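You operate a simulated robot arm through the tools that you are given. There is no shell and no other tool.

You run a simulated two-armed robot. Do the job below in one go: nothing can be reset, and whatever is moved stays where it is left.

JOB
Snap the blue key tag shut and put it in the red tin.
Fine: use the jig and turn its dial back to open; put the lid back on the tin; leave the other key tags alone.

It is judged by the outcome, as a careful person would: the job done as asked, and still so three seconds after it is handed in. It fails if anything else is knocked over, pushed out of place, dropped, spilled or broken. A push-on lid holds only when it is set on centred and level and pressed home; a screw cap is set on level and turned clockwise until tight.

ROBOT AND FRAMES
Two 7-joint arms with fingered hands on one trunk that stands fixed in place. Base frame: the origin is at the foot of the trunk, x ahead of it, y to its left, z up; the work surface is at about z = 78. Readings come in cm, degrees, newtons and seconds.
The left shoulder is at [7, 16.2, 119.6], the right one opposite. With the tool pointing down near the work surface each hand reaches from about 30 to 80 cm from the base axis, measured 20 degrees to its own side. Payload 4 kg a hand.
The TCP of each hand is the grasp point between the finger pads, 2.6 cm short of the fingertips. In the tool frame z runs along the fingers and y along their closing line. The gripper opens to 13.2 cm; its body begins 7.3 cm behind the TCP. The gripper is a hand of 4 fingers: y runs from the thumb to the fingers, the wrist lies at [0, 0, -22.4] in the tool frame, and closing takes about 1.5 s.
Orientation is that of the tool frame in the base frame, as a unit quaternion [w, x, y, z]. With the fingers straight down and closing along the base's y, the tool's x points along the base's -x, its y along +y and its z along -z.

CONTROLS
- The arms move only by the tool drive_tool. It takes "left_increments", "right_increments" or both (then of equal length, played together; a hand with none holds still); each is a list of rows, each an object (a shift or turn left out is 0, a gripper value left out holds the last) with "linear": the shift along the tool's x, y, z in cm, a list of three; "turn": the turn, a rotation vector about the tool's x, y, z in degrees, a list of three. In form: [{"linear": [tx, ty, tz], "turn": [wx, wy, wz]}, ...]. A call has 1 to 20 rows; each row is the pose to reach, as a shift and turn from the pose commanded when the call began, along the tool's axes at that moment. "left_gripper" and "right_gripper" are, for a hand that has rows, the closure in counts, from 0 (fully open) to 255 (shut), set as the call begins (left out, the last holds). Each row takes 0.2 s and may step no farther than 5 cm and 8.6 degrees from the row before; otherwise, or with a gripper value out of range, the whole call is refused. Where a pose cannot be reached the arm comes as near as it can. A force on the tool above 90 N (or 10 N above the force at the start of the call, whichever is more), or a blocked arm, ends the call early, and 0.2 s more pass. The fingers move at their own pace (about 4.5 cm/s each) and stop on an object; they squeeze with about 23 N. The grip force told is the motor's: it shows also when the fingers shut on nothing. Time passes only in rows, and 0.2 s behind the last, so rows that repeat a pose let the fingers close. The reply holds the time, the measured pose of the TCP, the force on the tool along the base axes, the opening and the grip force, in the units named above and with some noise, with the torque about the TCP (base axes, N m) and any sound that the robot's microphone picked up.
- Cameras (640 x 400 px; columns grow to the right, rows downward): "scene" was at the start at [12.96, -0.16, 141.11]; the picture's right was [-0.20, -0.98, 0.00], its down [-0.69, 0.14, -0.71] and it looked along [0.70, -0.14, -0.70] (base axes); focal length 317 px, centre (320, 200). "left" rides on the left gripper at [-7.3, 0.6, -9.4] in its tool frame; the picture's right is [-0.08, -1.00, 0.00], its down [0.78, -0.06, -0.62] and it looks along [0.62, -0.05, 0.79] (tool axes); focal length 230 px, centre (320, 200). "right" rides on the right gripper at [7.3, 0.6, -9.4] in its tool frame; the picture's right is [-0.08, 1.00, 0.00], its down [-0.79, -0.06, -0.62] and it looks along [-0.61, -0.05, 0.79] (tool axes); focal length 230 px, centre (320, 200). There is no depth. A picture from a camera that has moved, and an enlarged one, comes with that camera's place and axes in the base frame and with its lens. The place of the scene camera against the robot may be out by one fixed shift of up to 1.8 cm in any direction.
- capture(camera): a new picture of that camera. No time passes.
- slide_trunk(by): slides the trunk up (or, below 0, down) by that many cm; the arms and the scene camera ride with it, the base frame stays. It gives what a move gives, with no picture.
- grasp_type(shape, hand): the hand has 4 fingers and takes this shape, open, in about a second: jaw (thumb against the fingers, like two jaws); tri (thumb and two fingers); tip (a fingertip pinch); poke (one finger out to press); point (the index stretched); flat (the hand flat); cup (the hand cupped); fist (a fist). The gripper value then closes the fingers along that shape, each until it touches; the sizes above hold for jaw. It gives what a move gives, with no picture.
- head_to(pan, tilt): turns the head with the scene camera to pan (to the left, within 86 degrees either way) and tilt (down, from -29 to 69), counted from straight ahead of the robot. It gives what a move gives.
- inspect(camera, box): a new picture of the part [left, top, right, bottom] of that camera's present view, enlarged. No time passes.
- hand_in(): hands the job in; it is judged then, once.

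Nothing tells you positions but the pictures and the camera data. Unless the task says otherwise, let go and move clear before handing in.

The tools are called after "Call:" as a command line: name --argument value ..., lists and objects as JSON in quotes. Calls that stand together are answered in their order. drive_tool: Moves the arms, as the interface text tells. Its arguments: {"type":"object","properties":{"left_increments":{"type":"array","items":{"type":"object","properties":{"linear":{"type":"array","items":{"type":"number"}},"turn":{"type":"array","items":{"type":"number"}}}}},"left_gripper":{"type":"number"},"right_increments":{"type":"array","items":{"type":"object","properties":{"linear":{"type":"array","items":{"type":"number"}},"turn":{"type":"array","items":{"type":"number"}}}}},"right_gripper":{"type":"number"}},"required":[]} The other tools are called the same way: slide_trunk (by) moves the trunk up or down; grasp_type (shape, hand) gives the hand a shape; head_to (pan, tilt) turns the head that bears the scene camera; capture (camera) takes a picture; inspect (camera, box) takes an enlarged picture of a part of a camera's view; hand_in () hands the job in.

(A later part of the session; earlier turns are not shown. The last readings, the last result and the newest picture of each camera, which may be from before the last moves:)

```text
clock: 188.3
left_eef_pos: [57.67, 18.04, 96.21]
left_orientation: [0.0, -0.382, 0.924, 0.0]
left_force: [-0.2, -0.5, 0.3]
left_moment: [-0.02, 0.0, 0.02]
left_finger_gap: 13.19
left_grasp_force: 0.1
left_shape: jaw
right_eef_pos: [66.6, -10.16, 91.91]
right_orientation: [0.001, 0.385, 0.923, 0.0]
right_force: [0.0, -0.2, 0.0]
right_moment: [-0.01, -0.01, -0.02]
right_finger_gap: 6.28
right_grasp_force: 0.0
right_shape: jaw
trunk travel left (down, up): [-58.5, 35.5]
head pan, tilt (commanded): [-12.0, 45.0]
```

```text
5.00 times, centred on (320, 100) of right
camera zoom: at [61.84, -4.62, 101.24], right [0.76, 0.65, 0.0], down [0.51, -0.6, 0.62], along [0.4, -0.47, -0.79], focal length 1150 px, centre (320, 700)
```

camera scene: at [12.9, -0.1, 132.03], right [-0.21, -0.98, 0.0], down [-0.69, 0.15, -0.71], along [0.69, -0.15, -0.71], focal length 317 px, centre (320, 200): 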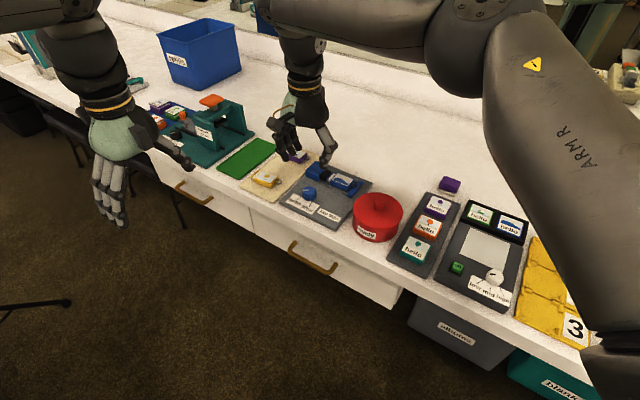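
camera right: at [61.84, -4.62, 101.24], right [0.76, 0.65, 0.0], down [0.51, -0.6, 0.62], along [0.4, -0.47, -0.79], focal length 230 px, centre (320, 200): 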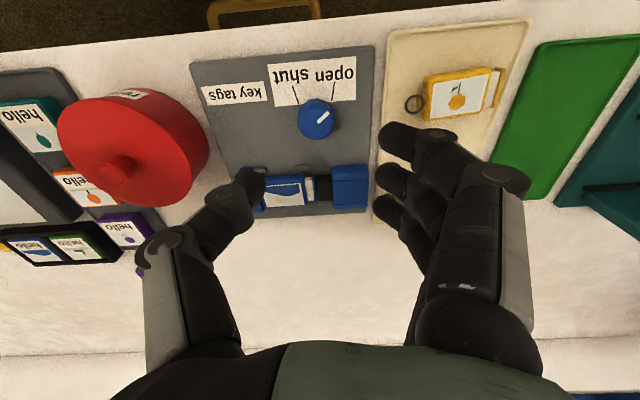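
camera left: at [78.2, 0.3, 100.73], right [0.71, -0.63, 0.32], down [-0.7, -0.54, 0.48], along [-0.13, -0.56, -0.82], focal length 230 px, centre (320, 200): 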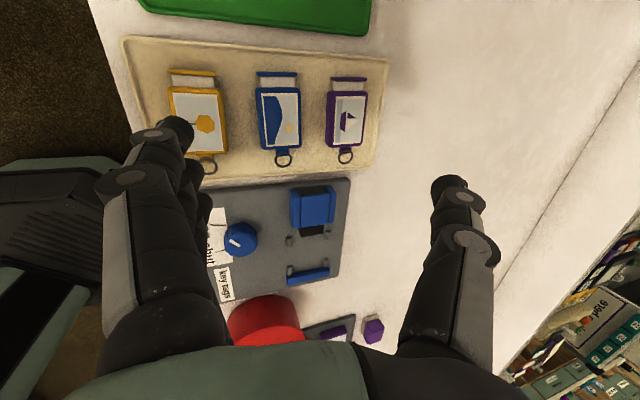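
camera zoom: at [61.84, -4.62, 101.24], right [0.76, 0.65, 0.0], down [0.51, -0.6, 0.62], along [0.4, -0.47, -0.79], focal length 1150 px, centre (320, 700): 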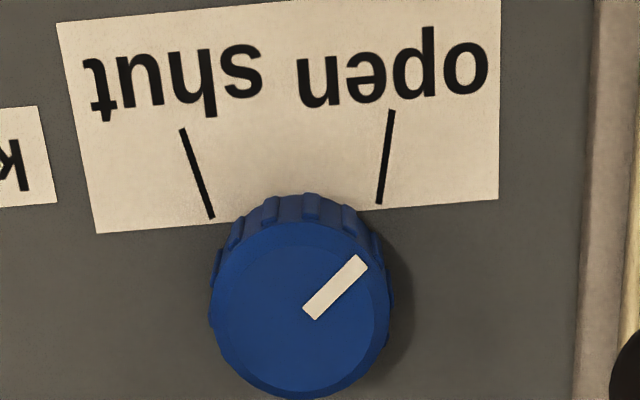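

The ticks are clear now: the dial points at "open" (about 85°), and "shut" is about 100° counter-clockwise from there. I'll straddle the dial with the jaw from yaw −55°.

Call:
drive_tool --right_increments '[{"linear": [0.1, -0.2, 2.5], "turn": [0, 0, 5]}, {"linear": [0.16, -0.33, 5], "turn": [0, 0, 10]}, {"linear": [0.16, -0.33, 7.5], "turn": [0, 0, 10]}]'

Call:
capture --camera "right"

Call:
inspect --camera "scene" --box '[250, 140, 378, 220]'

```text
clock: 189.1
left_eef_pos: [57.85, 17.8, 96.27]
left_orientation: [-0.001, -0.382, 0.924, 0.001]
left_force: [0.6, -0.6, -0.1]
left_moment: [0.02, 0.02, 0.03]
left_finger_gap: 13.21
left_grasp_force: 0.1
left_shape: jaw
right_eef_pos: [66.33, -10.5, 84.3]
right_orientation: [0.0, 0.466, 0.885, 0.0]
right_force: [0.1, 0.6, 0.0]
right_moment: [-0.01, 0.02, 0.01]
right_finger_gap: 6.28
right_grasp_force: 0.1
right_shape: jaw
trunk travel left (down, up): [-58.5, 35.5]
head pan, tilt (commanded): [-12.0, 45.0]
```

```text
taken
camera right: at [62.58, -4.22, 93.62], right [0.87, 0.5, 0.0], down [0.39, -0.68, 0.62], along [0.31, -0.53, -0.79], focal length 230 px, centre (320, 200)
```

right: 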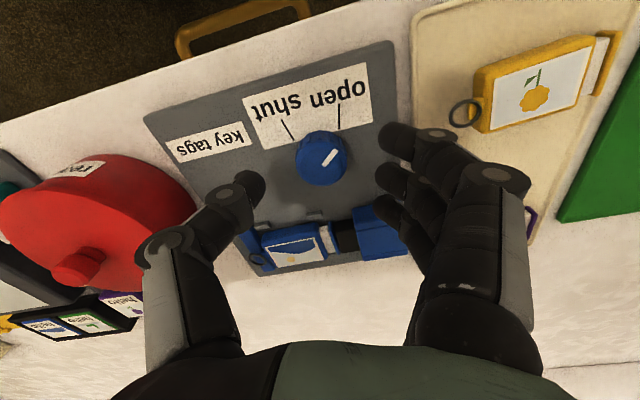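

```text
5.00 times, centred on (314, 180) of scene
camera zoom: at [12.99, -0.24, 132.03], right [-0.21, -0.98, 0.0], down [-0.69, 0.15, -0.71], along [0.69, -0.15, -0.71], focal length 1587 px, centre (350, 300)
```

zoom: 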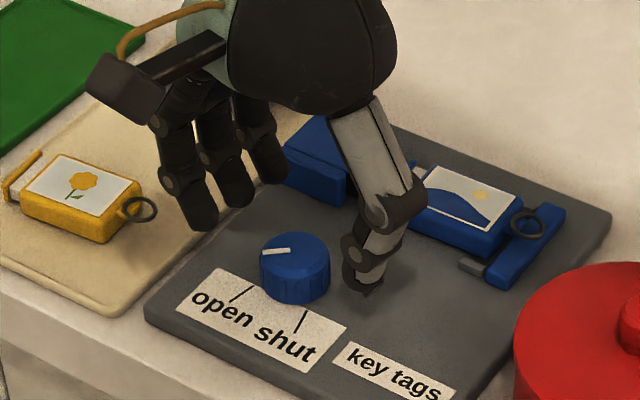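

Call:
inspect --camera "right" --box '[256, 110, 384, 190]'

```text
5.00 times, centred on (320, 150) of right
camera zoom: at [62.58, -4.22, 93.62], right [0.87, 0.5, 0.0], down [0.39, -0.68, 0.62], along [0.31, -0.53, -0.79], focal length 1150 px, centre (320, 450)
```

zoom: 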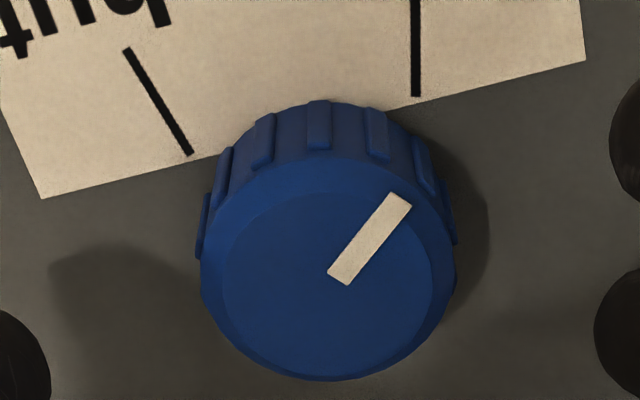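

Call:
drive_tool --right_increments '[{"linear": [0.24, 0, 1.1]}, {"linear": [0.24, 0, 2.1]}]'

Call:
drive_tool --right_increments '[{"linear": [0, 0, 0]}, {"linear": [0, 0, 0]}, {"linear": [0, 0, 0]}, {"linear": [0, 0, 0]}, {"linear": [0, 0, 0]}, {"linear": [0, 0, 0]}, {"linear": [0, 0, 0]}]' --right_gripper 255

Call:
capture --camera "right"

Call:
inspect --camera "scene" --box '[250, 140, 378, 220]'

```text
clock: 189.7
left_eef_pos: [57.67, 17.91, 96.33]
left_orientation: [0.0, -0.382, 0.924, -0.001]
left_force: [1.0, -0.1, 0.4]
left_moment: [0.02, 0.0, 0.02]
left_finger_gap: 13.21
left_grasp_force: 0.2
left_shape: jaw
right_eef_pos: [66.08, -10.43, 82.27]
right_orientation: [0.0, 0.465, 0.885, 0.0]
right_force: [0.1, 0.1, 0.2]
right_moment: [-0.01, -0.03, 0.04]
right_finger_gap: 6.31
right_grasp_force: 0.1
right_shape: jaw
trunk travel left (down, up): [-58.5, 35.5]
head pan, tilt (commanded): [-12.0, 45.0]
```

```text
clock: 191.3
left_eef_pos: [57.64, 17.74, 96.24]
left_orientation: [0.001, -0.382, 0.924, 0.001]
left_force: [0.3, 0.5, 0.1]
left_moment: [-0.02, 0.0, 0.03]
left_finger_gap: 13.18
left_grasp_force: 0.1
left_shape: jaw
right_eef_pos: [66.01, -10.41, 82.43]
right_orientation: [-0.001, 0.465, 0.885, 0.0]
right_force: [-9.1, -3.9, -2.0]
right_moment: [-0.03, 0.08, 0.01]
right_finger_gap: 1.12
right_grasp_force: 23.1
right_shape: jaw
trunk travel left (down, up): [-58.5, 35.5]
head pan, tilt (commanded): [-12.0, 45.0]
```

```text
taken
camera right: at [62.38, -4.09, 91.65], right [0.87, 0.5, 0.0], down [0.4, -0.68, 0.62], along [0.31, -0.53, -0.79], focal length 230 px, centre (320, 200)
```

right: 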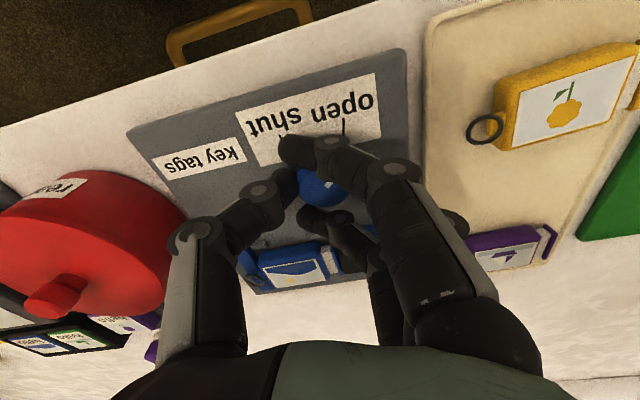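

```text
5.00 times, centred on (314, 180) of scene
camera zoom: at [12.79, -0.29, 132.04], right [-0.21, -0.98, 0.0], down [-0.69, 0.15, -0.71], along [0.69, -0.15, -0.71], focal length 1587 px, centre (350, 300)
```

zoom: 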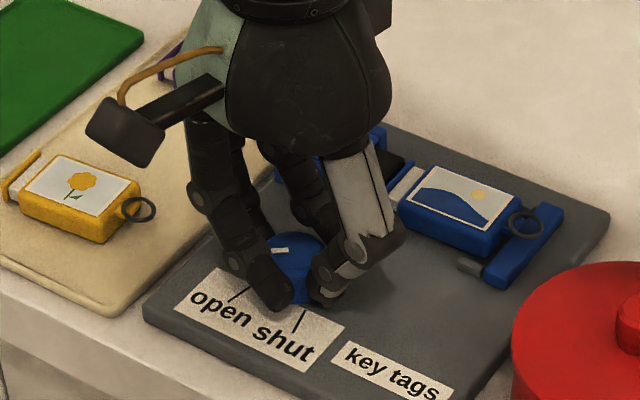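

The fingers wrap the dial. I'll turn it counter-clockwise about halfway and watch the response.

Call:
drive_tool --right_increments '[{"turn": [0, 0, -5]}, {"turn": [0, 0, -10]}, {"turn": [0, 0, -15]}, {"turn": [0, 0, -20]}, {"turn": [0, 0, -25]}, {"turn": [0, 0, -30]}, {"turn": [0, 0, -35]}, {"turn": [0, 0, -40]}, {"turn": [0, 0, -45]}, {"turn": [0, 0, -50]}]'

Call:
capture --camera "right"

Call:
inspect --camera "scene" --box '[250, 140, 378, 220]'

```text
clock: 193.5
left_eef_pos: [57.63, 17.64, 96.28]
left_orientation: [0.001, -0.383, 0.924, 0.001]
left_force: [-0.1, -0.5, 0.6]
left_moment: [-0.02, 0.01, -0.04]
left_finger_gap: 13.19
left_grasp_force: 0.0
left_shape: jaw
right_eef_pos: [66.09, -10.44, 82.31]
right_orientation: [0.0, 0.047, 0.999, 0.001]
right_force: [1.2, -17.4, 1.6]
right_moment: [-0.3, -0.03, -0.02]
right_finger_gap: 1.11
right_grasp_force: 23.0
right_shape: jaw
trunk travel left (down, up): [-58.5, 35.5]
head pan, tilt (commanded): [-12.0, 45.0]
```

```text
taken
camera right: at [58.91, -9.21, 91.62], right [0.17, 0.99, 0.0], down [0.77, -0.14, 0.62], along [0.61, -0.1, -0.79], focal length 230 px, centre (320, 200)
```

right: 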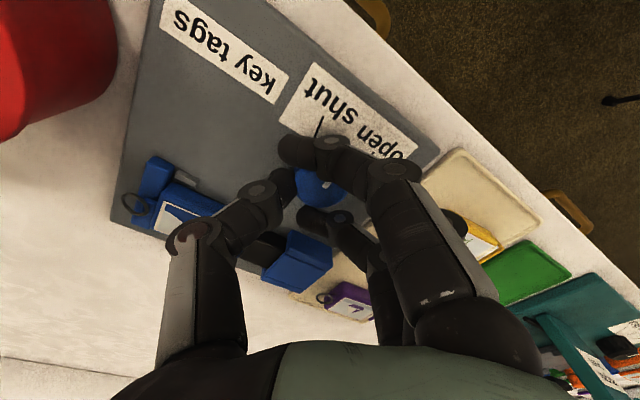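

```text
5.00 times, centred on (314, 180) of scene
camera zoom: at [12.9, -0.44, 132.03], right [-0.21, -0.98, 0.0], down [-0.69, 0.15, -0.71], along [0.69, -0.15, -0.71], focal length 1587 px, centre (350, 300)
```

zoom: 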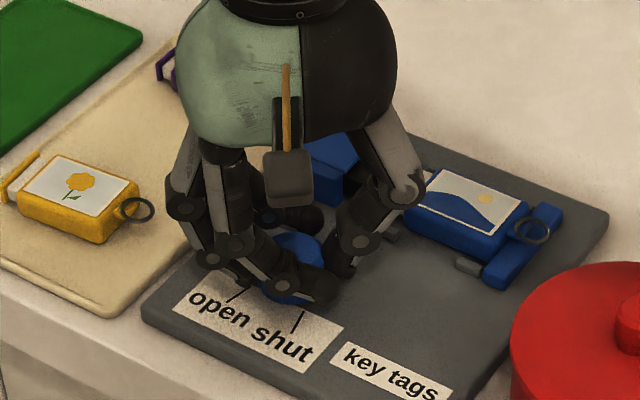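

The dial is turning with the hand. There is some side load, so I'll shift slightly to centre and then finish the turn.

Call:
drive_tool --right_increments '[{"linear": [0, -0.25, 0]}, {"linear": [0, -0.25, 0]}]'

Call:
drive_tool --right_increments '[{"turn": [0, 0, -5]}, {"turn": [0, 0, -10]}, {"turn": [0, 0, -15]}, {"turn": [0, 0, -20]}, {"turn": [0, 0, -25]}, {"turn": [0, 0, -30]}]'

Call:
capture --camera "right"

```text
clock: 194.1
left_eef_pos: [57.71, 17.79, 96.07]
left_orientation: [0.0, -0.384, 0.923, 0.002]
left_force: [-1.4, 0.1, -0.2]
left_moment: [0.02, -0.03, -0.02]
left_finger_gap: 13.19
left_grasp_force: 0.0
left_shape: jaw
right_eef_pos: [66.05, -10.49, 82.29]
right_orientation: [0.001, 0.047, 0.999, 0.001]
right_force: [4.3, -12.8, 1.8]
right_moment: [-0.17, -0.06, -0.02]
right_finger_gap: 1.1
right_grasp_force: 22.8
right_shape: jaw
trunk travel left (down, up): [-58.5, 35.5]
head pan, tilt (commanded): [-12.0, 45.0]
```

```text
clock: 195.5
left_eef_pos: [57.84, 17.81, 96.15]
left_orientation: [0.0, -0.382, 0.924, 0.0]
left_force: [-0.4, 0.0, 0.5]
left_moment: [-0.04, 0.01, 0.01]
left_finger_gap: 13.18
left_grasp_force: 0.1
left_shape: jaw
right_eef_pos: [66.23, -10.52, 82.32]
right_orientation: [0.001, -0.214, 0.977, 0.0]
right_force: [10.9, -9.3, 4.9]
right_moment: [-0.1, -0.14, -0.09]
right_finger_gap: 1.11
right_grasp_force: 23.3
right_shape: jaw
trunk travel left (down, up): [-58.5, 35.5]
head pan, tilt (commanded): [-12.0, 45.0]
```

```text
taken
camera right: at [59.3, -13.09, 91.6], right [-0.35, 0.94, 0.0], down [0.74, 0.27, 0.62], along [0.58, 0.21, -0.79], focal length 230 px, centre (320, 200)
```

right: 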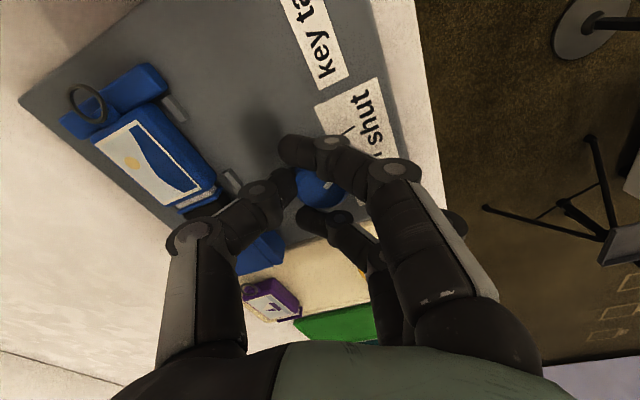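

About 80° turned, and the plunger is closing the cap. I'll continue to the "shut" mark.

Call:
drive_tool --right_increments '[{"turn": [0, 0, -5]}, {"turn": [0, 0, -10]}, {"turn": [0, 0, -15]}, {"turn": [0, 0, -20]}]'

Call:
capture --camera "right"

Call:
inspect --camera "right" --box '[60, 60, 252, 260]'

```text
clock: 196.5
left_eef_pos: [57.88, 17.94, 96.14]
left_orientation: [0.0, -0.383, 0.924, 0.001]
left_force: [-0.9, 0.4, -0.6]
left_moment: [0.01, 0.03, -0.01]
left_finger_gap: 13.2
left_grasp_force: 0.0
left_shape: jaw
right_eef_pos: [66.17, -10.54, 82.17]
right_orientation: [0.002, -0.38, 0.925, -0.001]
right_force: [16.0, -8.4, 6.4]
right_moment: [-0.11, -0.28, -0.02]
right_finger_gap: 1.11
right_grasp_force: 22.5
right_shape: jaw
trunk travel left (down, up): [-58.5, 35.5]
head pan, tilt (commanded): [-12.0, 45.0]
```

```text
taken
camera right: at [60.62, -15.28, 91.59], right [-0.65, 0.76, 0.0], down [0.6, 0.51, 0.62], along [0.47, 0.4, -0.79], focal length 230 px, centre (320, 200)
```

right: 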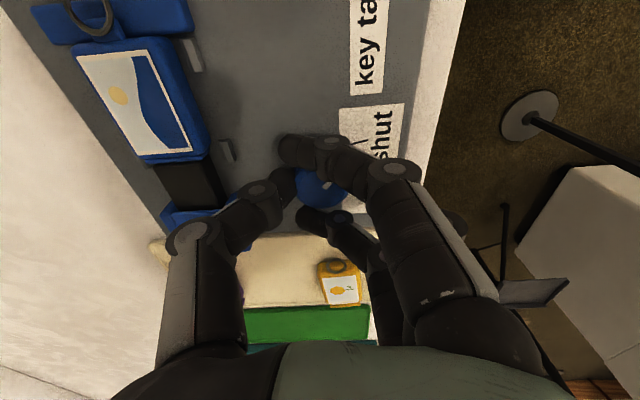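

```text
2.00 times, centred on (156, 160) of right
camera zoom: at [60.62, -15.28, 91.59], right [-0.65, 0.76, 0.0], down [0.6, 0.51, 0.62], along [0.47, 0.4, -0.79], focal length 460 px, centre (648, 280)
```

zoom: 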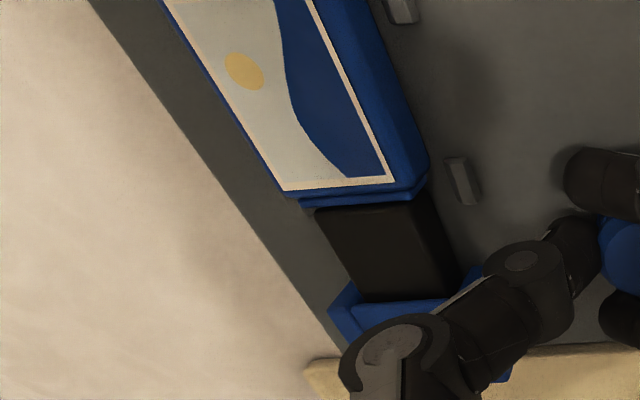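

The cap is now pressed home against the tag's body. I'll turn a few degrees more to make sure the dial is fully at "shut".

Call:
drive_tool --right_increments '[{"turn": [0, 0, -3]}, {"turn": [0, 0, -6]}, {"turn": [0, 0, -9]}, {"turn": [0, 0, -9]}, {"turn": [0, 0, -9]}]'

Call:
capture --camera "right"

Call:
inspect --camera "scene" --box '[270, 150, 366, 210]'

```text
clock: 197.7
left_eef_pos: [57.85, 17.8, 96.06]
left_orientation: [-0.001, -0.383, 0.924, 0.001]
left_force: [-0.9, -0.9, 0.1]
left_moment: [0.02, 0.02, 0.0]
left_finger_gap: 13.17
left_grasp_force: 0.0
left_shape: jaw
right_eef_pos: [66.11, -10.59, 82.29]
right_orientation: [0.0, -0.451, 0.893, 0.0]
right_force: [16.6, -8.8, 10.3]
right_moment: [-0.17, -0.38, -0.14]
right_finger_gap: 1.12
right_grasp_force: 23.5
right_shape: jaw
trunk travel left (down, up): [-58.5, 35.5]
head pan, tilt (commanded): [-12.0, 45.0]
```

```text
taken
camera right: at [61.35, -16.16, 91.57], right [-0.76, 0.65, 0.0], down [0.51, 0.59, 0.62], along [0.4, 0.47, -0.79], focal length 230 px, centre (320, 200)
```

right: 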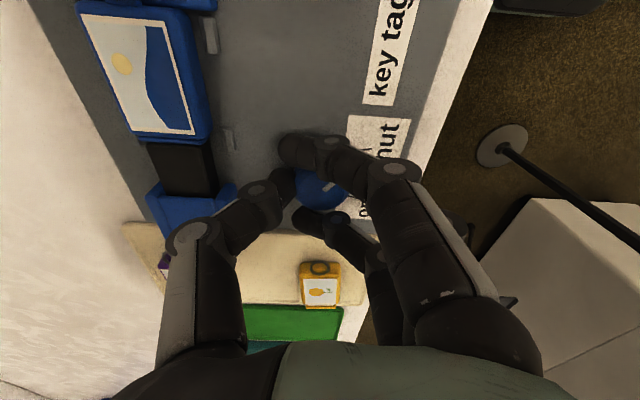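

```text
6.67 times, centred on (318, 180) of scene
camera zoom: at [13.02, -0.31, 132.02], right [-0.21, -0.98, 0.0], down [-0.69, 0.15, -0.71], along [0.69, -0.15, -0.71], focal length 2116 px, centre (333, 333)
```

zoom: 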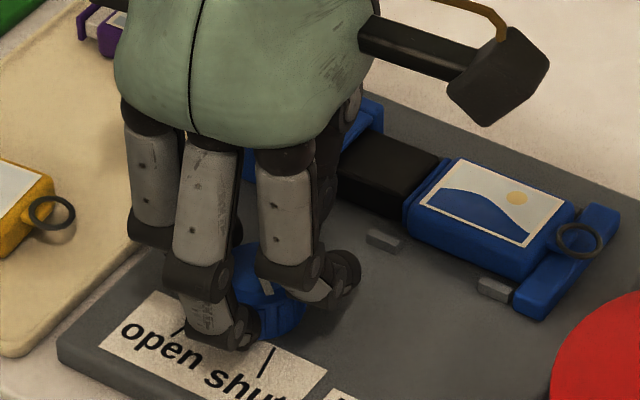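

Call:
drive_tool --right_increments '[{"turn": [0, 0, -4]}, {"turn": [0, 0, -8]}, {"turn": [0, 0, -12]}, {"turn": [0, 0, -12]}]'

Call:
inspect --camera "right" --box '[240, 110, 432, 230]'

Call:
inspect --camera "scene" --box '[270, 150, 366, 210]'

```text
clock: 198.7
left_eef_pos: [57.72, 17.66, 96.34]
left_orientation: [0.001, -0.383, 0.924, 0.001]
left_force: [0.8, -0.1, 0.3]
left_moment: [0.0, 0.01, -0.02]
left_finger_gap: 13.2
left_grasp_force: 0.1
left_shape: jaw
right_eef_pos: [66.09, -10.8, 82.34]
right_orientation: [-0.001, -0.541, 0.841, -0.001]
right_force: [10.8, -19.4, 7.4]
right_moment: [-0.32, -0.27, -0.43]
right_finger_gap: 1.12
right_grasp_force: 23.2
right_shape: jaw
trunk travel left (down, up): [-58.5, 35.5]
head pan, tilt (commanded): [-12.0, 45.0]
```

```text
3.33 times, centred on (336, 170) of right
camera zoom: at [62.55, -17.23, 91.56], right [-0.87, 0.48, 0.0], down [0.38, 0.69, 0.62], along [0.3, 0.54, -0.79], focal length 767 px, centre (267, 300)
```

zoom: 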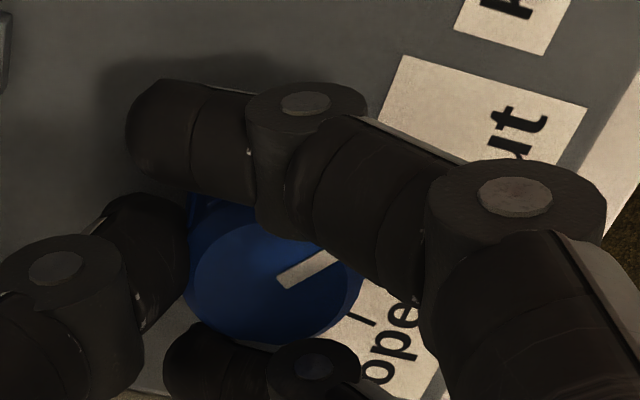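

```text
6.67 times, centred on (318, 180) of scene
camera zoom: at [12.96, -0.49, 132.02], right [-0.21, -0.98, 0.0], down [-0.69, 0.15, -0.71], along [0.69, -0.15, -0.71], focal length 2116 px, centre (333, 333)
```

zoom: 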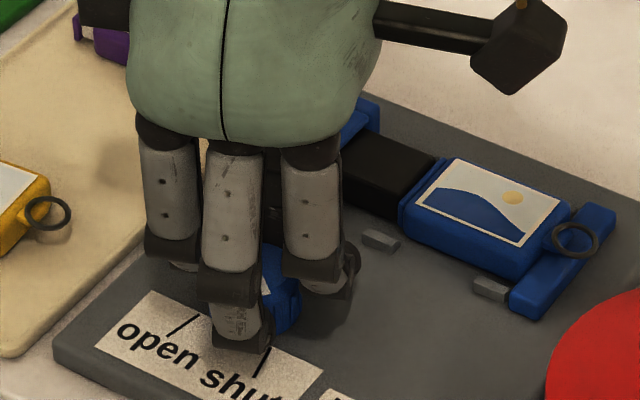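

The resistance is rising (0.43 N·m) and the pointer is at "shut". I'll give it one last small push to be sure of the snap.

Call:
drive_tool --right_increments '[{"turn": [0, 0, -3]}, {"turn": [0, 0, -5]}, {"turn": [0, 0, -5]}, {"turn": [0, 0, -5]}]'

Call:
inspect --camera "right" --box '[240, 110, 432, 230]'

Call:
inspect --camera "scene" --box '[310, 150, 374, 190]'

```text
clock: 199.7
left_eef_pos: [57.81, 17.69, 96.2]
left_orientation: [0.001, -0.383, 0.924, 0.002]
left_force: [-0.7, 0.0, 0.1]
left_moment: [0.0, 0.02, 0.02]
left_finger_gap: 13.21
left_grasp_force: 0.1
left_shape: jaw
right_eef_pos: [66.19, -10.89, 82.29]
right_orientation: [0.001, -0.576, 0.817, -0.001]
right_force: [8.6, -26.4, 4.4]
right_moment: [-0.39, -0.13, -0.5]
right_finger_gap: 1.1
right_grasp_force: 22.9
right_shape: jaw
trunk travel left (down, up): [-58.5, 35.5]
head pan, tilt (commanded): [-12.0, 45.0]
```

```text
3.33 times, centred on (336, 170) of right
camera zoom: at [63.13, -17.6, 91.56], right [-0.91, 0.41, 0.0], down [0.32, 0.72, 0.62], along [0.25, 0.56, -0.79], focal length 767 px, centre (267, 300)
```

zoom: 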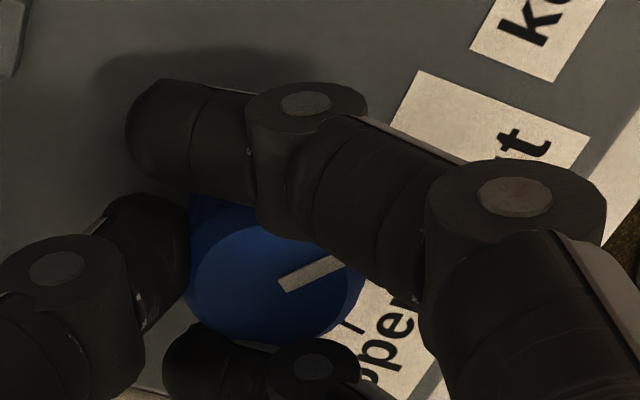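

```text
10.00 times, centred on (342, 170) of scene
camera zoom: at [12.95, -0.59, 132.02], right [-0.21, -0.98, 0.0], down [-0.69, 0.15, -0.71], along [0.69, -0.15, -0.71], focal length 3174 px, centre (100, 500)
```

zoom: 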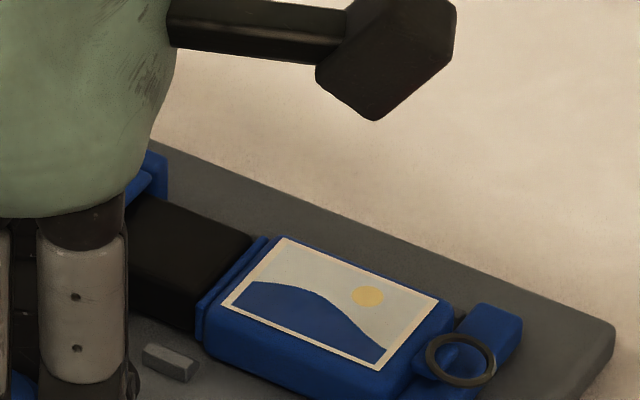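

The cap is flush and the dial is against its "shut" stop. Now I'll turn it back clockwise to "open".

Call:
drive_tool --right_increments '[{"turn": [0, 0, 6]}, {"turn": [0, 0, 12]}, {"turn": [0, 0, 18]}, {"turn": [0, 0, 24]}, {"turn": [0, 0, 30]}, {"turn": [0, 0, 36]}, {"turn": [0, 0, 42]}, {"turn": [0, 0, 48]}, {"turn": [0, 0, 54]}, {"turn": [0, 0, 60]}]'

Call:
inspect --camera "scene" --box '[290, 140, 386, 200]'

Call:
capture --camera "right"

```text
clock: 201.9
left_eef_pos: [57.73, 17.77, 96.26]
left_orientation: [0.001, -0.383, 0.924, 0.001]
left_force: [0.5, -0.3, 0.4]
left_moment: [0.04, -0.01, 0.0]
left_finger_gap: 13.18
left_grasp_force: 0.0
left_shape: jaw
right_eef_pos: [65.92, -10.57, 82.39]
right_orientation: [-0.001, -0.091, 0.996, 0.001]
right_force: [-10.6, -14.6, -2.8]
right_moment: [-0.2, 0.22, -0.08]
right_finger_gap: 1.1
right_grasp_force: 23.1
right_shape: jaw
trunk travel left (down, up): [-58.5, 35.5]
head pan, tilt (commanded): [-12.0, 45.0]
```

```text
6.67 times, centred on (338, 170) of scene
camera zoom: at [12.79, -0.39, 132.04], right [-0.21, -0.98, 0.0], down [-0.69, 0.15, -0.71], along [0.69, -0.15, -0.71], focal length 2116 px, centre (200, 400)
```

zoom: 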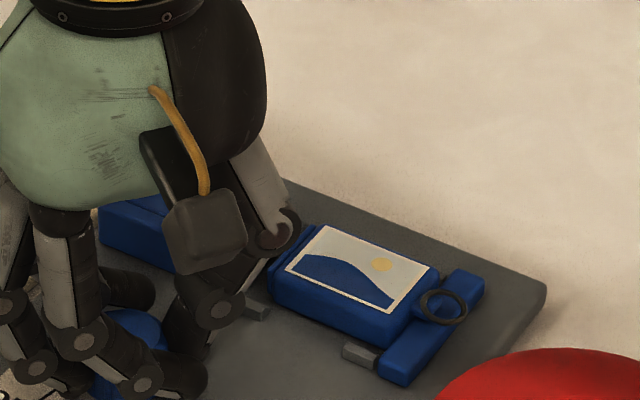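

```text
taken
camera right: at [58.62, -11.34, 91.62], right [-0.11, 0.99, 0.0], down [0.78, 0.08, 0.62], along [0.61, 0.07, -0.79], focal length 230 px, centre (320, 200)
```

right: 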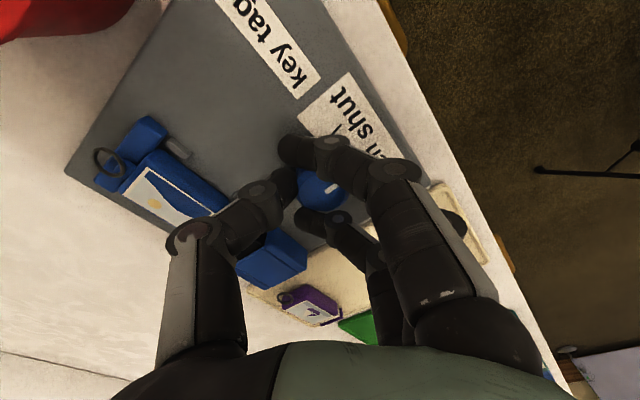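

The cap stays shut as the plunger draws back, so the snap worked. I'll continue turning back to "open".

Call:
drive_tool --right_increments '[{"turn": [0, 0, 6]}, {"turn": [0, 0, 12]}, {"turn": [0, 0, 18]}, {"turn": [0, 0, 24]}, {"turn": [0, 0, 30]}, {"turn": [0, 0, 36]}]'

Call:
capture --camera "right"

Call:
inspect --camera "right" --box '[240, 110, 432, 230]'

```text
clock: 203.3
left_eef_pos: [57.59, 17.94, 96.28]
left_orientation: [0.001, -0.384, 0.923, 0.0]
left_force: [-0.3, 1.0, 0.1]
left_moment: [-0.02, 0.0, -0.01]
left_finger_gap: 13.2
left_grasp_force: 0.0
left_shape: jaw
right_eef_pos: [65.85, -10.42, 82.39]
right_orientation: [0.0, 0.221, 0.975, 0.0]
right_force: [-20.7, -0.8, -7.9]
right_moment: [0.06, 0.34, 0.01]
right_finger_gap: 1.07
right_grasp_force: 23.0
right_shape: jaw
trunk travel left (down, up): [-58.5, 35.5]
head pan, tilt (commanded): [-12.0, 45.0]
```

```text
taken
camera right: at [59.53, -6.73, 91.67], right [0.5, 0.87, 0.0], down [0.68, -0.39, 0.62], along [0.53, -0.31, -0.79], focal length 230 px, centre (320, 200)
```

right: 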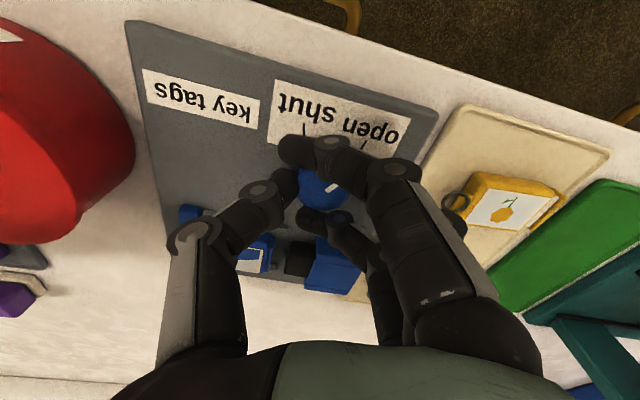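

```text
3.33 times, centred on (336, 170) of right
camera zoom: at [59.53, -6.73, 91.67], right [0.5, 0.87, 0.0], down [0.68, -0.39, 0.62], along [0.53, -0.31, -0.79], focal length 767 px, centre (267, 300)
```

zoom: 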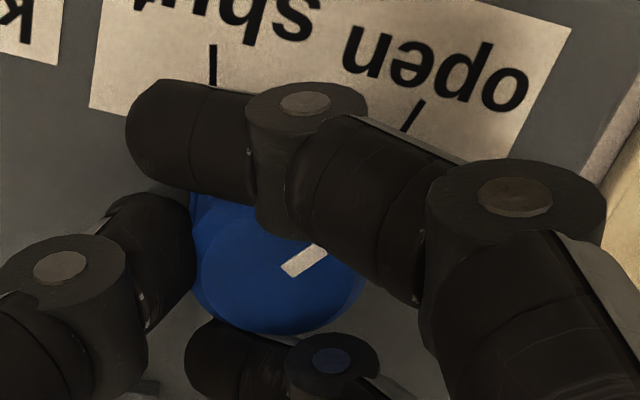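

Call:
drive_tool --right_increments '[{"turn": [0, 0, 5]}, {"turn": [0, 0, 10]}, {"turn": [0, 0, 15]}]'

Call:
inspect --camera "right" --box '[240, 110, 432, 230]'

```text
clock: 204.1
left_eef_pos: [57.62, 18.03, 96.21]
left_orientation: [0.0, -0.384, 0.923, -0.002]
left_force: [0.3, -0.7, -0.8]
left_moment: [0.03, -0.01, 0.01]
left_finger_gap: 13.19
left_grasp_force: 0.0
left_shape: jaw
right_eef_pos: [65.94, -10.22, 82.28]
right_orientation: [0.001, 0.345, 0.938, 0.0]
right_force: [-20.7, 5.6, -9.9]
right_moment: [0.15, 0.28, 0.01]
right_finger_gap: 1.05
right_grasp_force: 22.9
right_shape: jaw
trunk travel left (down, up): [-58.5, 35.5]
head pan, tilt (commanded): [-12.0, 45.0]
```

```text
3.33 times, centred on (336, 170) of right
camera zoom: at [60.73, -5.13, 91.69], right [0.71, 0.71, 0.0], down [0.56, -0.56, 0.62], along [0.44, -0.43, -0.79], focal length 767 px, centre (267, 300)
```

zoom: 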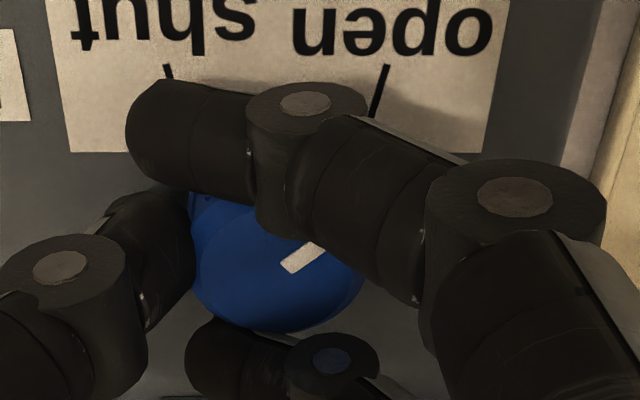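

Call:
drive_tool --right_increments '[{"turn": [0, 0, 4]}, {"turn": [0, 0, 4]}]'

Call:
inspect --camera "scene" --box '[290, 140, 386, 200]'

```text
clock: 204.7
left_eef_pos: [57.58, 17.98, 96.3]
left_orientation: [0.0, -0.382, 0.924, -0.001]
left_force: [-0.3, -0.1, -0.5]
left_moment: [0.02, 0.01, 0.0]
left_finger_gap: 13.17
left_grasp_force: 0.1
left_shape: jaw
right_eef_pos: [66.01, -10.21, 82.51]
right_orientation: [0.001, 0.377, 0.926, 0.001]
right_force: [-19.1, 7.1, -9.7]
right_moment: [0.19, 0.27, 0.03]
right_finger_gap: 1.04
right_grasp_force: 23.1
right_shape: jaw
trunk travel left (down, up): [-58.5, 35.5]
head pan, tilt (commanded): [-12.0, 45.0]
```

```text
6.67 times, centred on (338, 170) of scene
camera zoom: at [12.76, -0.11, 132.05], right [-0.21, -0.98, 0.0], down [-0.69, 0.15, -0.71], along [0.69, -0.15, -0.71], focal length 2116 px, centre (200, 400)
```

zoom: 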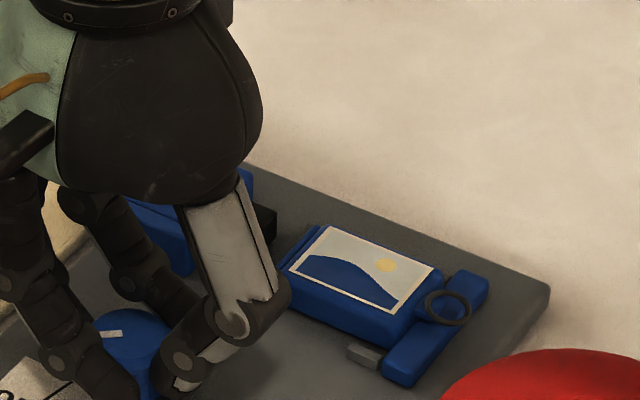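

The plunger has drawn back, the tag stays shut and the dial is at "open". I'll let go of the dial and lift.

Call:
drive_tool --right_increments '[{"linear": [0, 0, 0]}, {"linear": [0, 0, 0]}, {"linear": [0, 0, 0]}, {"linear": [0, 0, 0]}, {"linear": [0, 0, 0]}, {"linear": [0, 0, 0]}]' --right_gripper 125

Call:
drive_tool --right_increments '[{"linear": [0, 0, -2]}, {"linear": [0, 0, -5]}, {"linear": [0, 0, -9]}]'

Call:
inspect --camera "right" --box '[256, 60, 384, 140]'

Call:
capture --camera "right"

Call:
inspect --camera "scene" --box '[250, 140, 410, 240]'

```text
clock: 206.1
left_eef_pos: [57.8, 17.88, 96.15]
left_orientation: [0.001, -0.383, 0.924, 0.0]
left_force: [1.0, 0.3, -0.2]
left_moment: [-0.01, 0.0, -0.01]
left_finger_gap: 13.19
left_grasp_force: 0.1
left_shape: jaw
right_eef_pos: [66.11, -10.52, 82.39]
right_orientation: [0.0, 0.378, 0.926, 0.0]
right_force: [-0.1, -0.4, 0.3]
right_moment: [0.03, 0.01, 0.0]
right_finger_gap: 6.67
right_grasp_force: 0.0
right_shape: jaw
trunk travel left (down, up): [-58.5, 35.5]
head pan, tilt (commanded): [-12.0, 45.0]
```

```text
clock: 206.9
left_eef_pos: [57.65, 17.96, 96.27]
left_orientation: [0.0, -0.383, 0.924, 0.0]
left_force: [-0.4, -0.2, 0.1]
left_moment: [0.0, 0.0, 0.0]
left_finger_gap: 13.21
left_grasp_force: 0.0
left_shape: jaw
right_eef_pos: [66.09, -10.54, 91.26]
right_orientation: [0.001, 0.377, 0.926, 0.0]
right_force: [-0.3, -0.5, 0.2]
right_moment: [-0.01, -0.01, -0.01]
right_finger_gap: 6.67
right_grasp_force: 0.0
right_shape: jaw
trunk travel left (down, up): [-58.5, 35.5]
head pan, tilt (commanded): [-12.0, 45.0]
```

```text
5.00 times, centred on (320, 100) of right
camera zoom: at [61.24, -4.91, 100.67], right [0.75, 0.66, 0.0], down [0.52, -0.59, 0.62], along [0.41, -0.46, -0.79], focal length 1150 px, centre (320, 700)
```

zoom: 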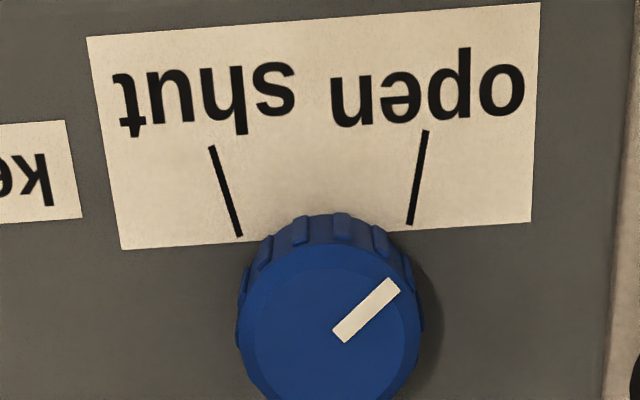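

```text
taken
camera right: at [61.24, -4.91, 100.67], right [0.75, 0.66, 0.0], down [0.52, -0.59, 0.62], along [0.41, -0.46, -0.79], focal length 230 px, centre (320, 200)
```

right: 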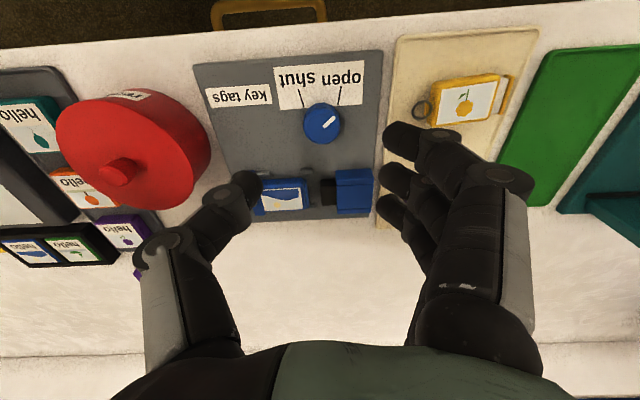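

```text
4.00 times, centred on (330, 190) of scene
camera zoom: at [12.79, -0.11, 132.04], right [-0.21, -0.98, 0.0], down [-0.69, 0.15, -0.71], along [0.69, -0.15, -0.71], focal length 1270 px, centre (280, 240)
```

zoom: 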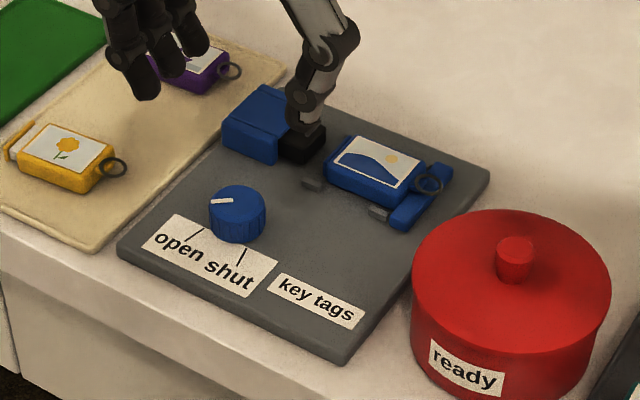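

The dial matches its starting "open" position and the tag is neatly shut. Next I'll open the tin, moving over it first to measure the lid and knob.

Call:
drive_tool --right_increments '[{"linear": [0, -1, -4]}, {"linear": [0, -5.5, -7]}, {"linear": [-0.1, -10, -8]}, {"linear": [-0.2, -14.5, -9]}]' --right_gripper 60

Call:
capture --camera "right"

Call:
inspect --camera "right" --box '[220, 60, 412, 180]'

```text
refused: row 2 steps farther than a row can; nothing moved
```

```text
taken
camera right: at [61.24, -4.91, 100.67], right [0.75, 0.66, 0.0], down [0.52, -0.59, 0.62], along [0.41, -0.46, -0.79], focal length 230 px, centre (320, 200)
```

right: 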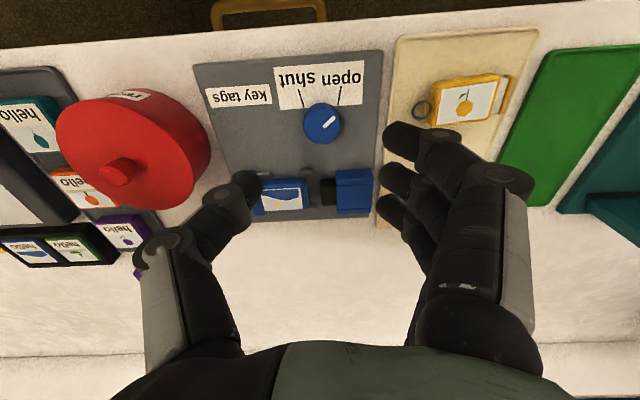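

```text
3.33 times, centred on (316, 120) of right
camera zoom: at [61.24, -4.91, 100.67], right [0.75, 0.66, 0.0], down [0.52, -0.59, 0.62], along [0.41, -0.46, -0.79], focal length 767 px, centre (333, 467)
```

zoom: 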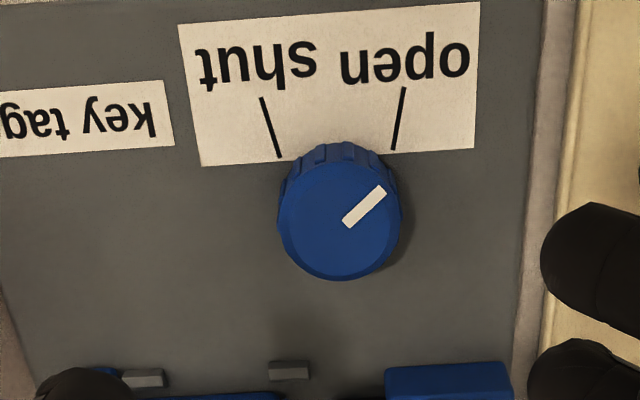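

One row was a bit too long; I'll resend it with shorter steps.

Call:
drive_tool --right_increments '[{"linear": [0, -0.5, -4]}, {"linear": [0, -4, -7]}, {"linear": [-0.1, -8, -9]}, {"linear": [-0.1, -12, -9]}, {"linear": [-0.2, -14.5, -9]}]' --right_gripper 60

Call:
capture --camera "right"

Call:
inspect --camera "right" --box '[200, 40, 440, 190]'

```text
clock: 208.1
left_eef_pos: [57.76, 17.93, 96.23]
left_orientation: [0.0, -0.382, 0.924, 0.0]
left_force: [-0.1, 0.1, 0.2]
left_moment: [0.0, -0.02, -0.02]
left_finger_gap: 13.17
left_grasp_force: 0.1
left_shape: jaw
right_eef_pos: [56.03, -21.23, 100.38]
right_orientation: [0.0, 0.378, 0.926, 0.001]
right_force: [0.1, 0.0, 0.4]
right_moment: [0.01, -0.02, -0.01]
right_finger_gap: 10.07
right_grasp_force: 0.1
right_shape: jaw
trunk travel left (down, up): [-58.5, 35.5]
head pan, tilt (commanded): [-12.0, 45.0]
```

```text
taken
camera right: at [51.22, -15.62, 109.67], right [0.75, 0.66, 0.0], down [0.52, -0.59, 0.62], along [0.41, -0.46, -0.79], focal length 230 px, centre (320, 200)
```

right: 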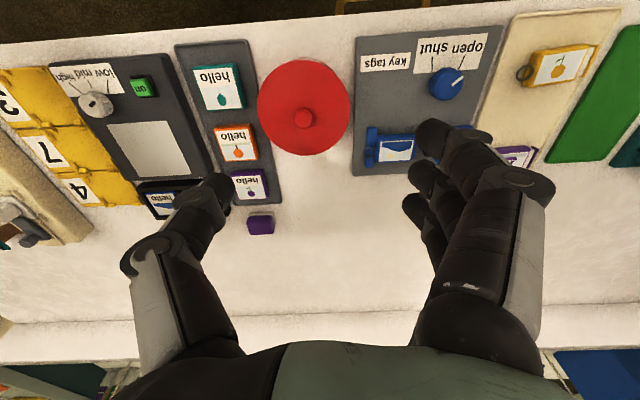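

```text
2.67 times, centred on (320, 115) of right
camera zoom: at [51.22, -15.62, 109.67], right [0.75, 0.66, 0.0], down [0.52, -0.59, 0.62], along [0.41, -0.46, -0.79], focal length 614 px, centre (320, 427)
```

zoom: 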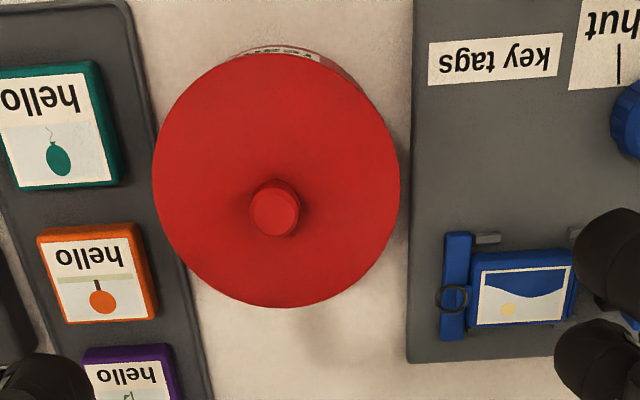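

The lid's knob is at about (55.2,-22.95), top near z=85.3, and the lid is about 10 cm across. I'll descend over the knob with the jaw part-closed.

Call:
drive_tool --right_increments '[{"linear": [-0.2, -0.6, 3.4]}, {"linear": [-0.4, -1.2, 6.9]}, {"linear": [-0.6, -1.8, 10.4]}]' --right_gripper 155

Call:
capture --camera "right"

Call:
inspect --camera "right" --box '[220, 80, 412, 200]'

Call:
inspect --camera "scene" --box '[310, 150, 470, 270]'

```text
clock: 208.9
left_eef_pos: [57.89, 17.85, 96.17]
left_orientation: [0.0, -0.383, 0.924, 0.001]
left_force: [0.2, 0.4, 0.1]
left_moment: [0.03, 0.0, 0.01]
left_finger_gap: 13.2
left_grasp_force: 0.1
left_shape: jaw
right_eef_pos: [55.33, -22.76, 89.95]
right_orientation: [0.0, 0.378, 0.926, 0.002]
right_force: [0.9, 0.0, -1.0]
right_moment: [0.03, -0.01, 0.03]
right_finger_gap: 5.24
right_grasp_force: 0.0
right_shape: jaw
trunk travel left (down, up): [-58.5, 35.5]
head pan, tilt (commanded): [-12.0, 45.0]
```

```text
taken
camera right: at [50.57, -17.23, 99.23], right [0.75, 0.66, 0.0], down [0.52, -0.59, 0.62], along [0.41, -0.46, -0.79], focal length 230 px, centre (320, 200)
```

right: 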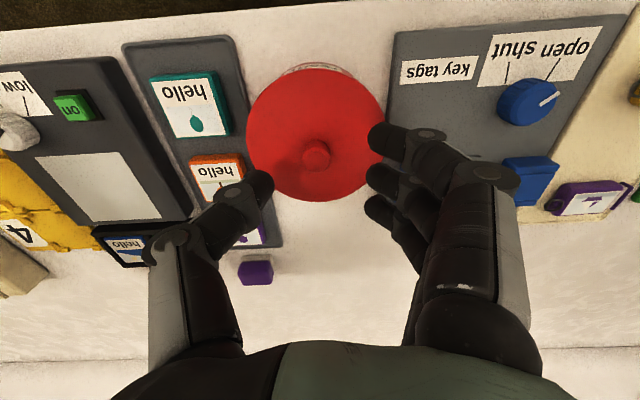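

```text
3.33 times, centred on (316, 140) of right
camera zoom: at [50.57, -17.23, 99.23], right [0.75, 0.66, 0.0], down [0.52, -0.59, 0.62], along [0.41, -0.46, -0.79], focal length 767 px, centre (333, 400)
```

zoom: 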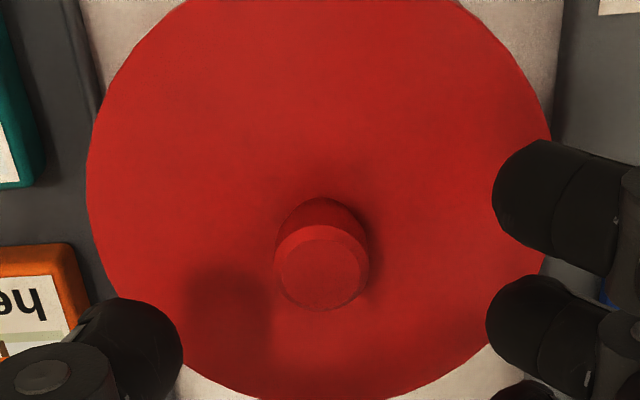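

```text
3.33 times, centred on (390, 210) of scene
camera zoom: at [13.0, -0.27, 132.03], right [-0.21, -0.98, 0.0], down [-0.69, 0.15, -0.71], along [0.69, -0.15, -0.71], focal length 1058 px, centre (87, 167)
```

zoom: 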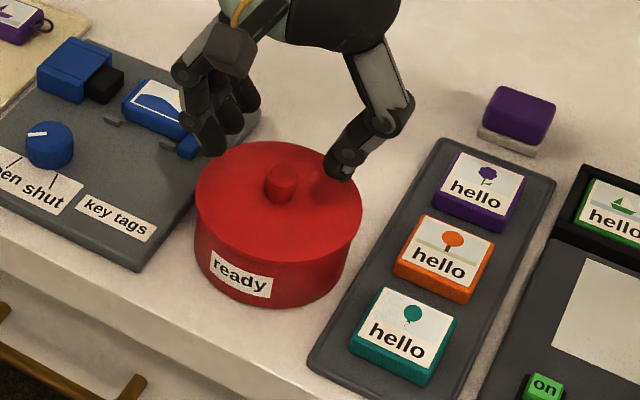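

The knob is pinned down at (55.28,-23.02), top z=85.3. I'll centre on it, lower and grip.

Call:
drive_tool --right_increments '[{"linear": [-0.15, -0.22, 1.8]}, {"linear": [-0.15, -0.22, 3.5]}]'

Call:
inspect --camera "right" --box '[220, 100, 412, 220]'

```text
clock: 209.5
left_eef_pos: [57.79, 17.92, 96.21]
left_orientation: [0.0, -0.383, 0.924, 0.0]
left_force: [0.7, 0.1, -0.4]
left_moment: [0.02, 0.03, -0.03]
left_finger_gap: 13.17
left_grasp_force: 0.0
left_shape: jaw
right_eef_pos: [55.37, -23.03, 86.52]
right_orientation: [0.0, 0.378, 0.926, 0.0]
right_force: [0.4, -0.2, 0.3]
right_moment: [0.0, -0.02, 0.0]
right_finger_gap: 5.21
right_grasp_force: 0.1
right_shape: jaw
trunk travel left (down, up): [-58.5, 35.5]
head pan, tilt (commanded): [-12.0, 45.0]
```

```text
3.33 times, centred on (316, 160) of right
camera zoom: at [50.51, -17.43, 95.72], right [0.75, 0.66, 0.0], down [0.52, -0.59, 0.62], along [0.41, -0.46, -0.79], focal length 767 px, centre (333, 333)
```

zoom: 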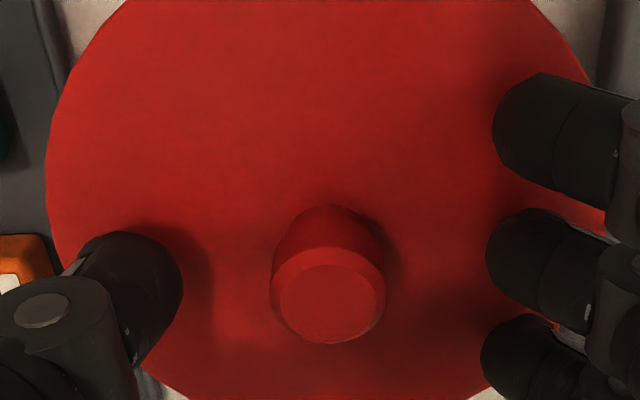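

Call:
drive_tool --right_increments '[{"linear": [0, 0, 0.2]}, {"linear": [0, 0, 0.2]}, {"linear": [0, 0, 0.2]}, {"linear": [0, 0, 0.2]}, {"linear": [0, 0, 0.2]}, {"linear": [0, 0, 0.2]}]' --right_gripper 255

Call:
capture --camera "right"

Call:
inspect --camera "scene" --box '[310, 150, 470, 270]'

```text
clock: 210.9
left_eef_pos: [57.77, 17.95, 96.23]
left_orientation: [0.0, -0.382, 0.924, 0.0]
left_force: [-0.2, 0.0, -0.7]
left_moment: [-0.03, 0.05, 0.02]
left_finger_gap: 13.2
left_grasp_force: 0.1
left_shape: jaw
right_eef_pos: [55.23, -22.98, 86.31]
right_orientation: [0.002, 0.377, 0.926, 0.0]
right_force: [-1.2, -2.2, 4.9]
right_moment: [0.08, -0.11, 0.01]
right_finger_gap: 0.29
right_grasp_force: 23.5
right_shape: jaw
trunk travel left (down, up): [-58.5, 35.5]
head pan, tilt (commanded): [-12.0, 45.0]
heard: snap
```

```text
taken
camera right: at [50.36, -17.45, 95.57], right [0.75, 0.66, 0.0], down [0.52, -0.59, 0.62], along [0.41, -0.46, -0.79], focal length 230 px, centre (320, 200)
```

right: 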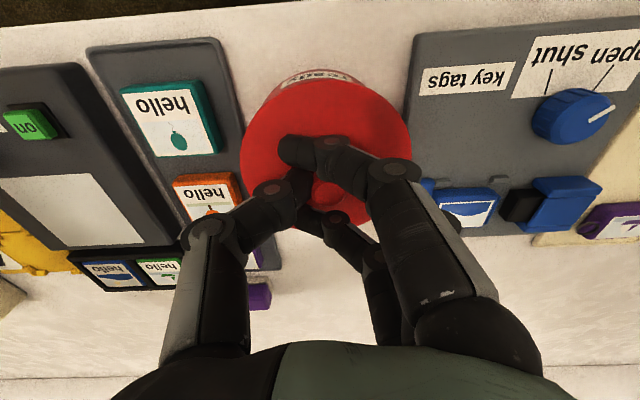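

```text
3.33 times, centred on (390, 210) of scene
camera zoom: at [12.84, -0.21, 132.05], right [-0.21, -0.98, 0.0], down [-0.69, 0.15, -0.71], along [0.69, -0.15, -0.71], focal length 1058 px, centre (87, 167)
```

zoom: 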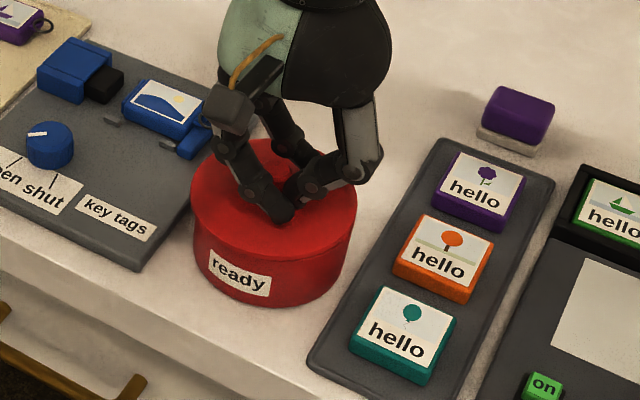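

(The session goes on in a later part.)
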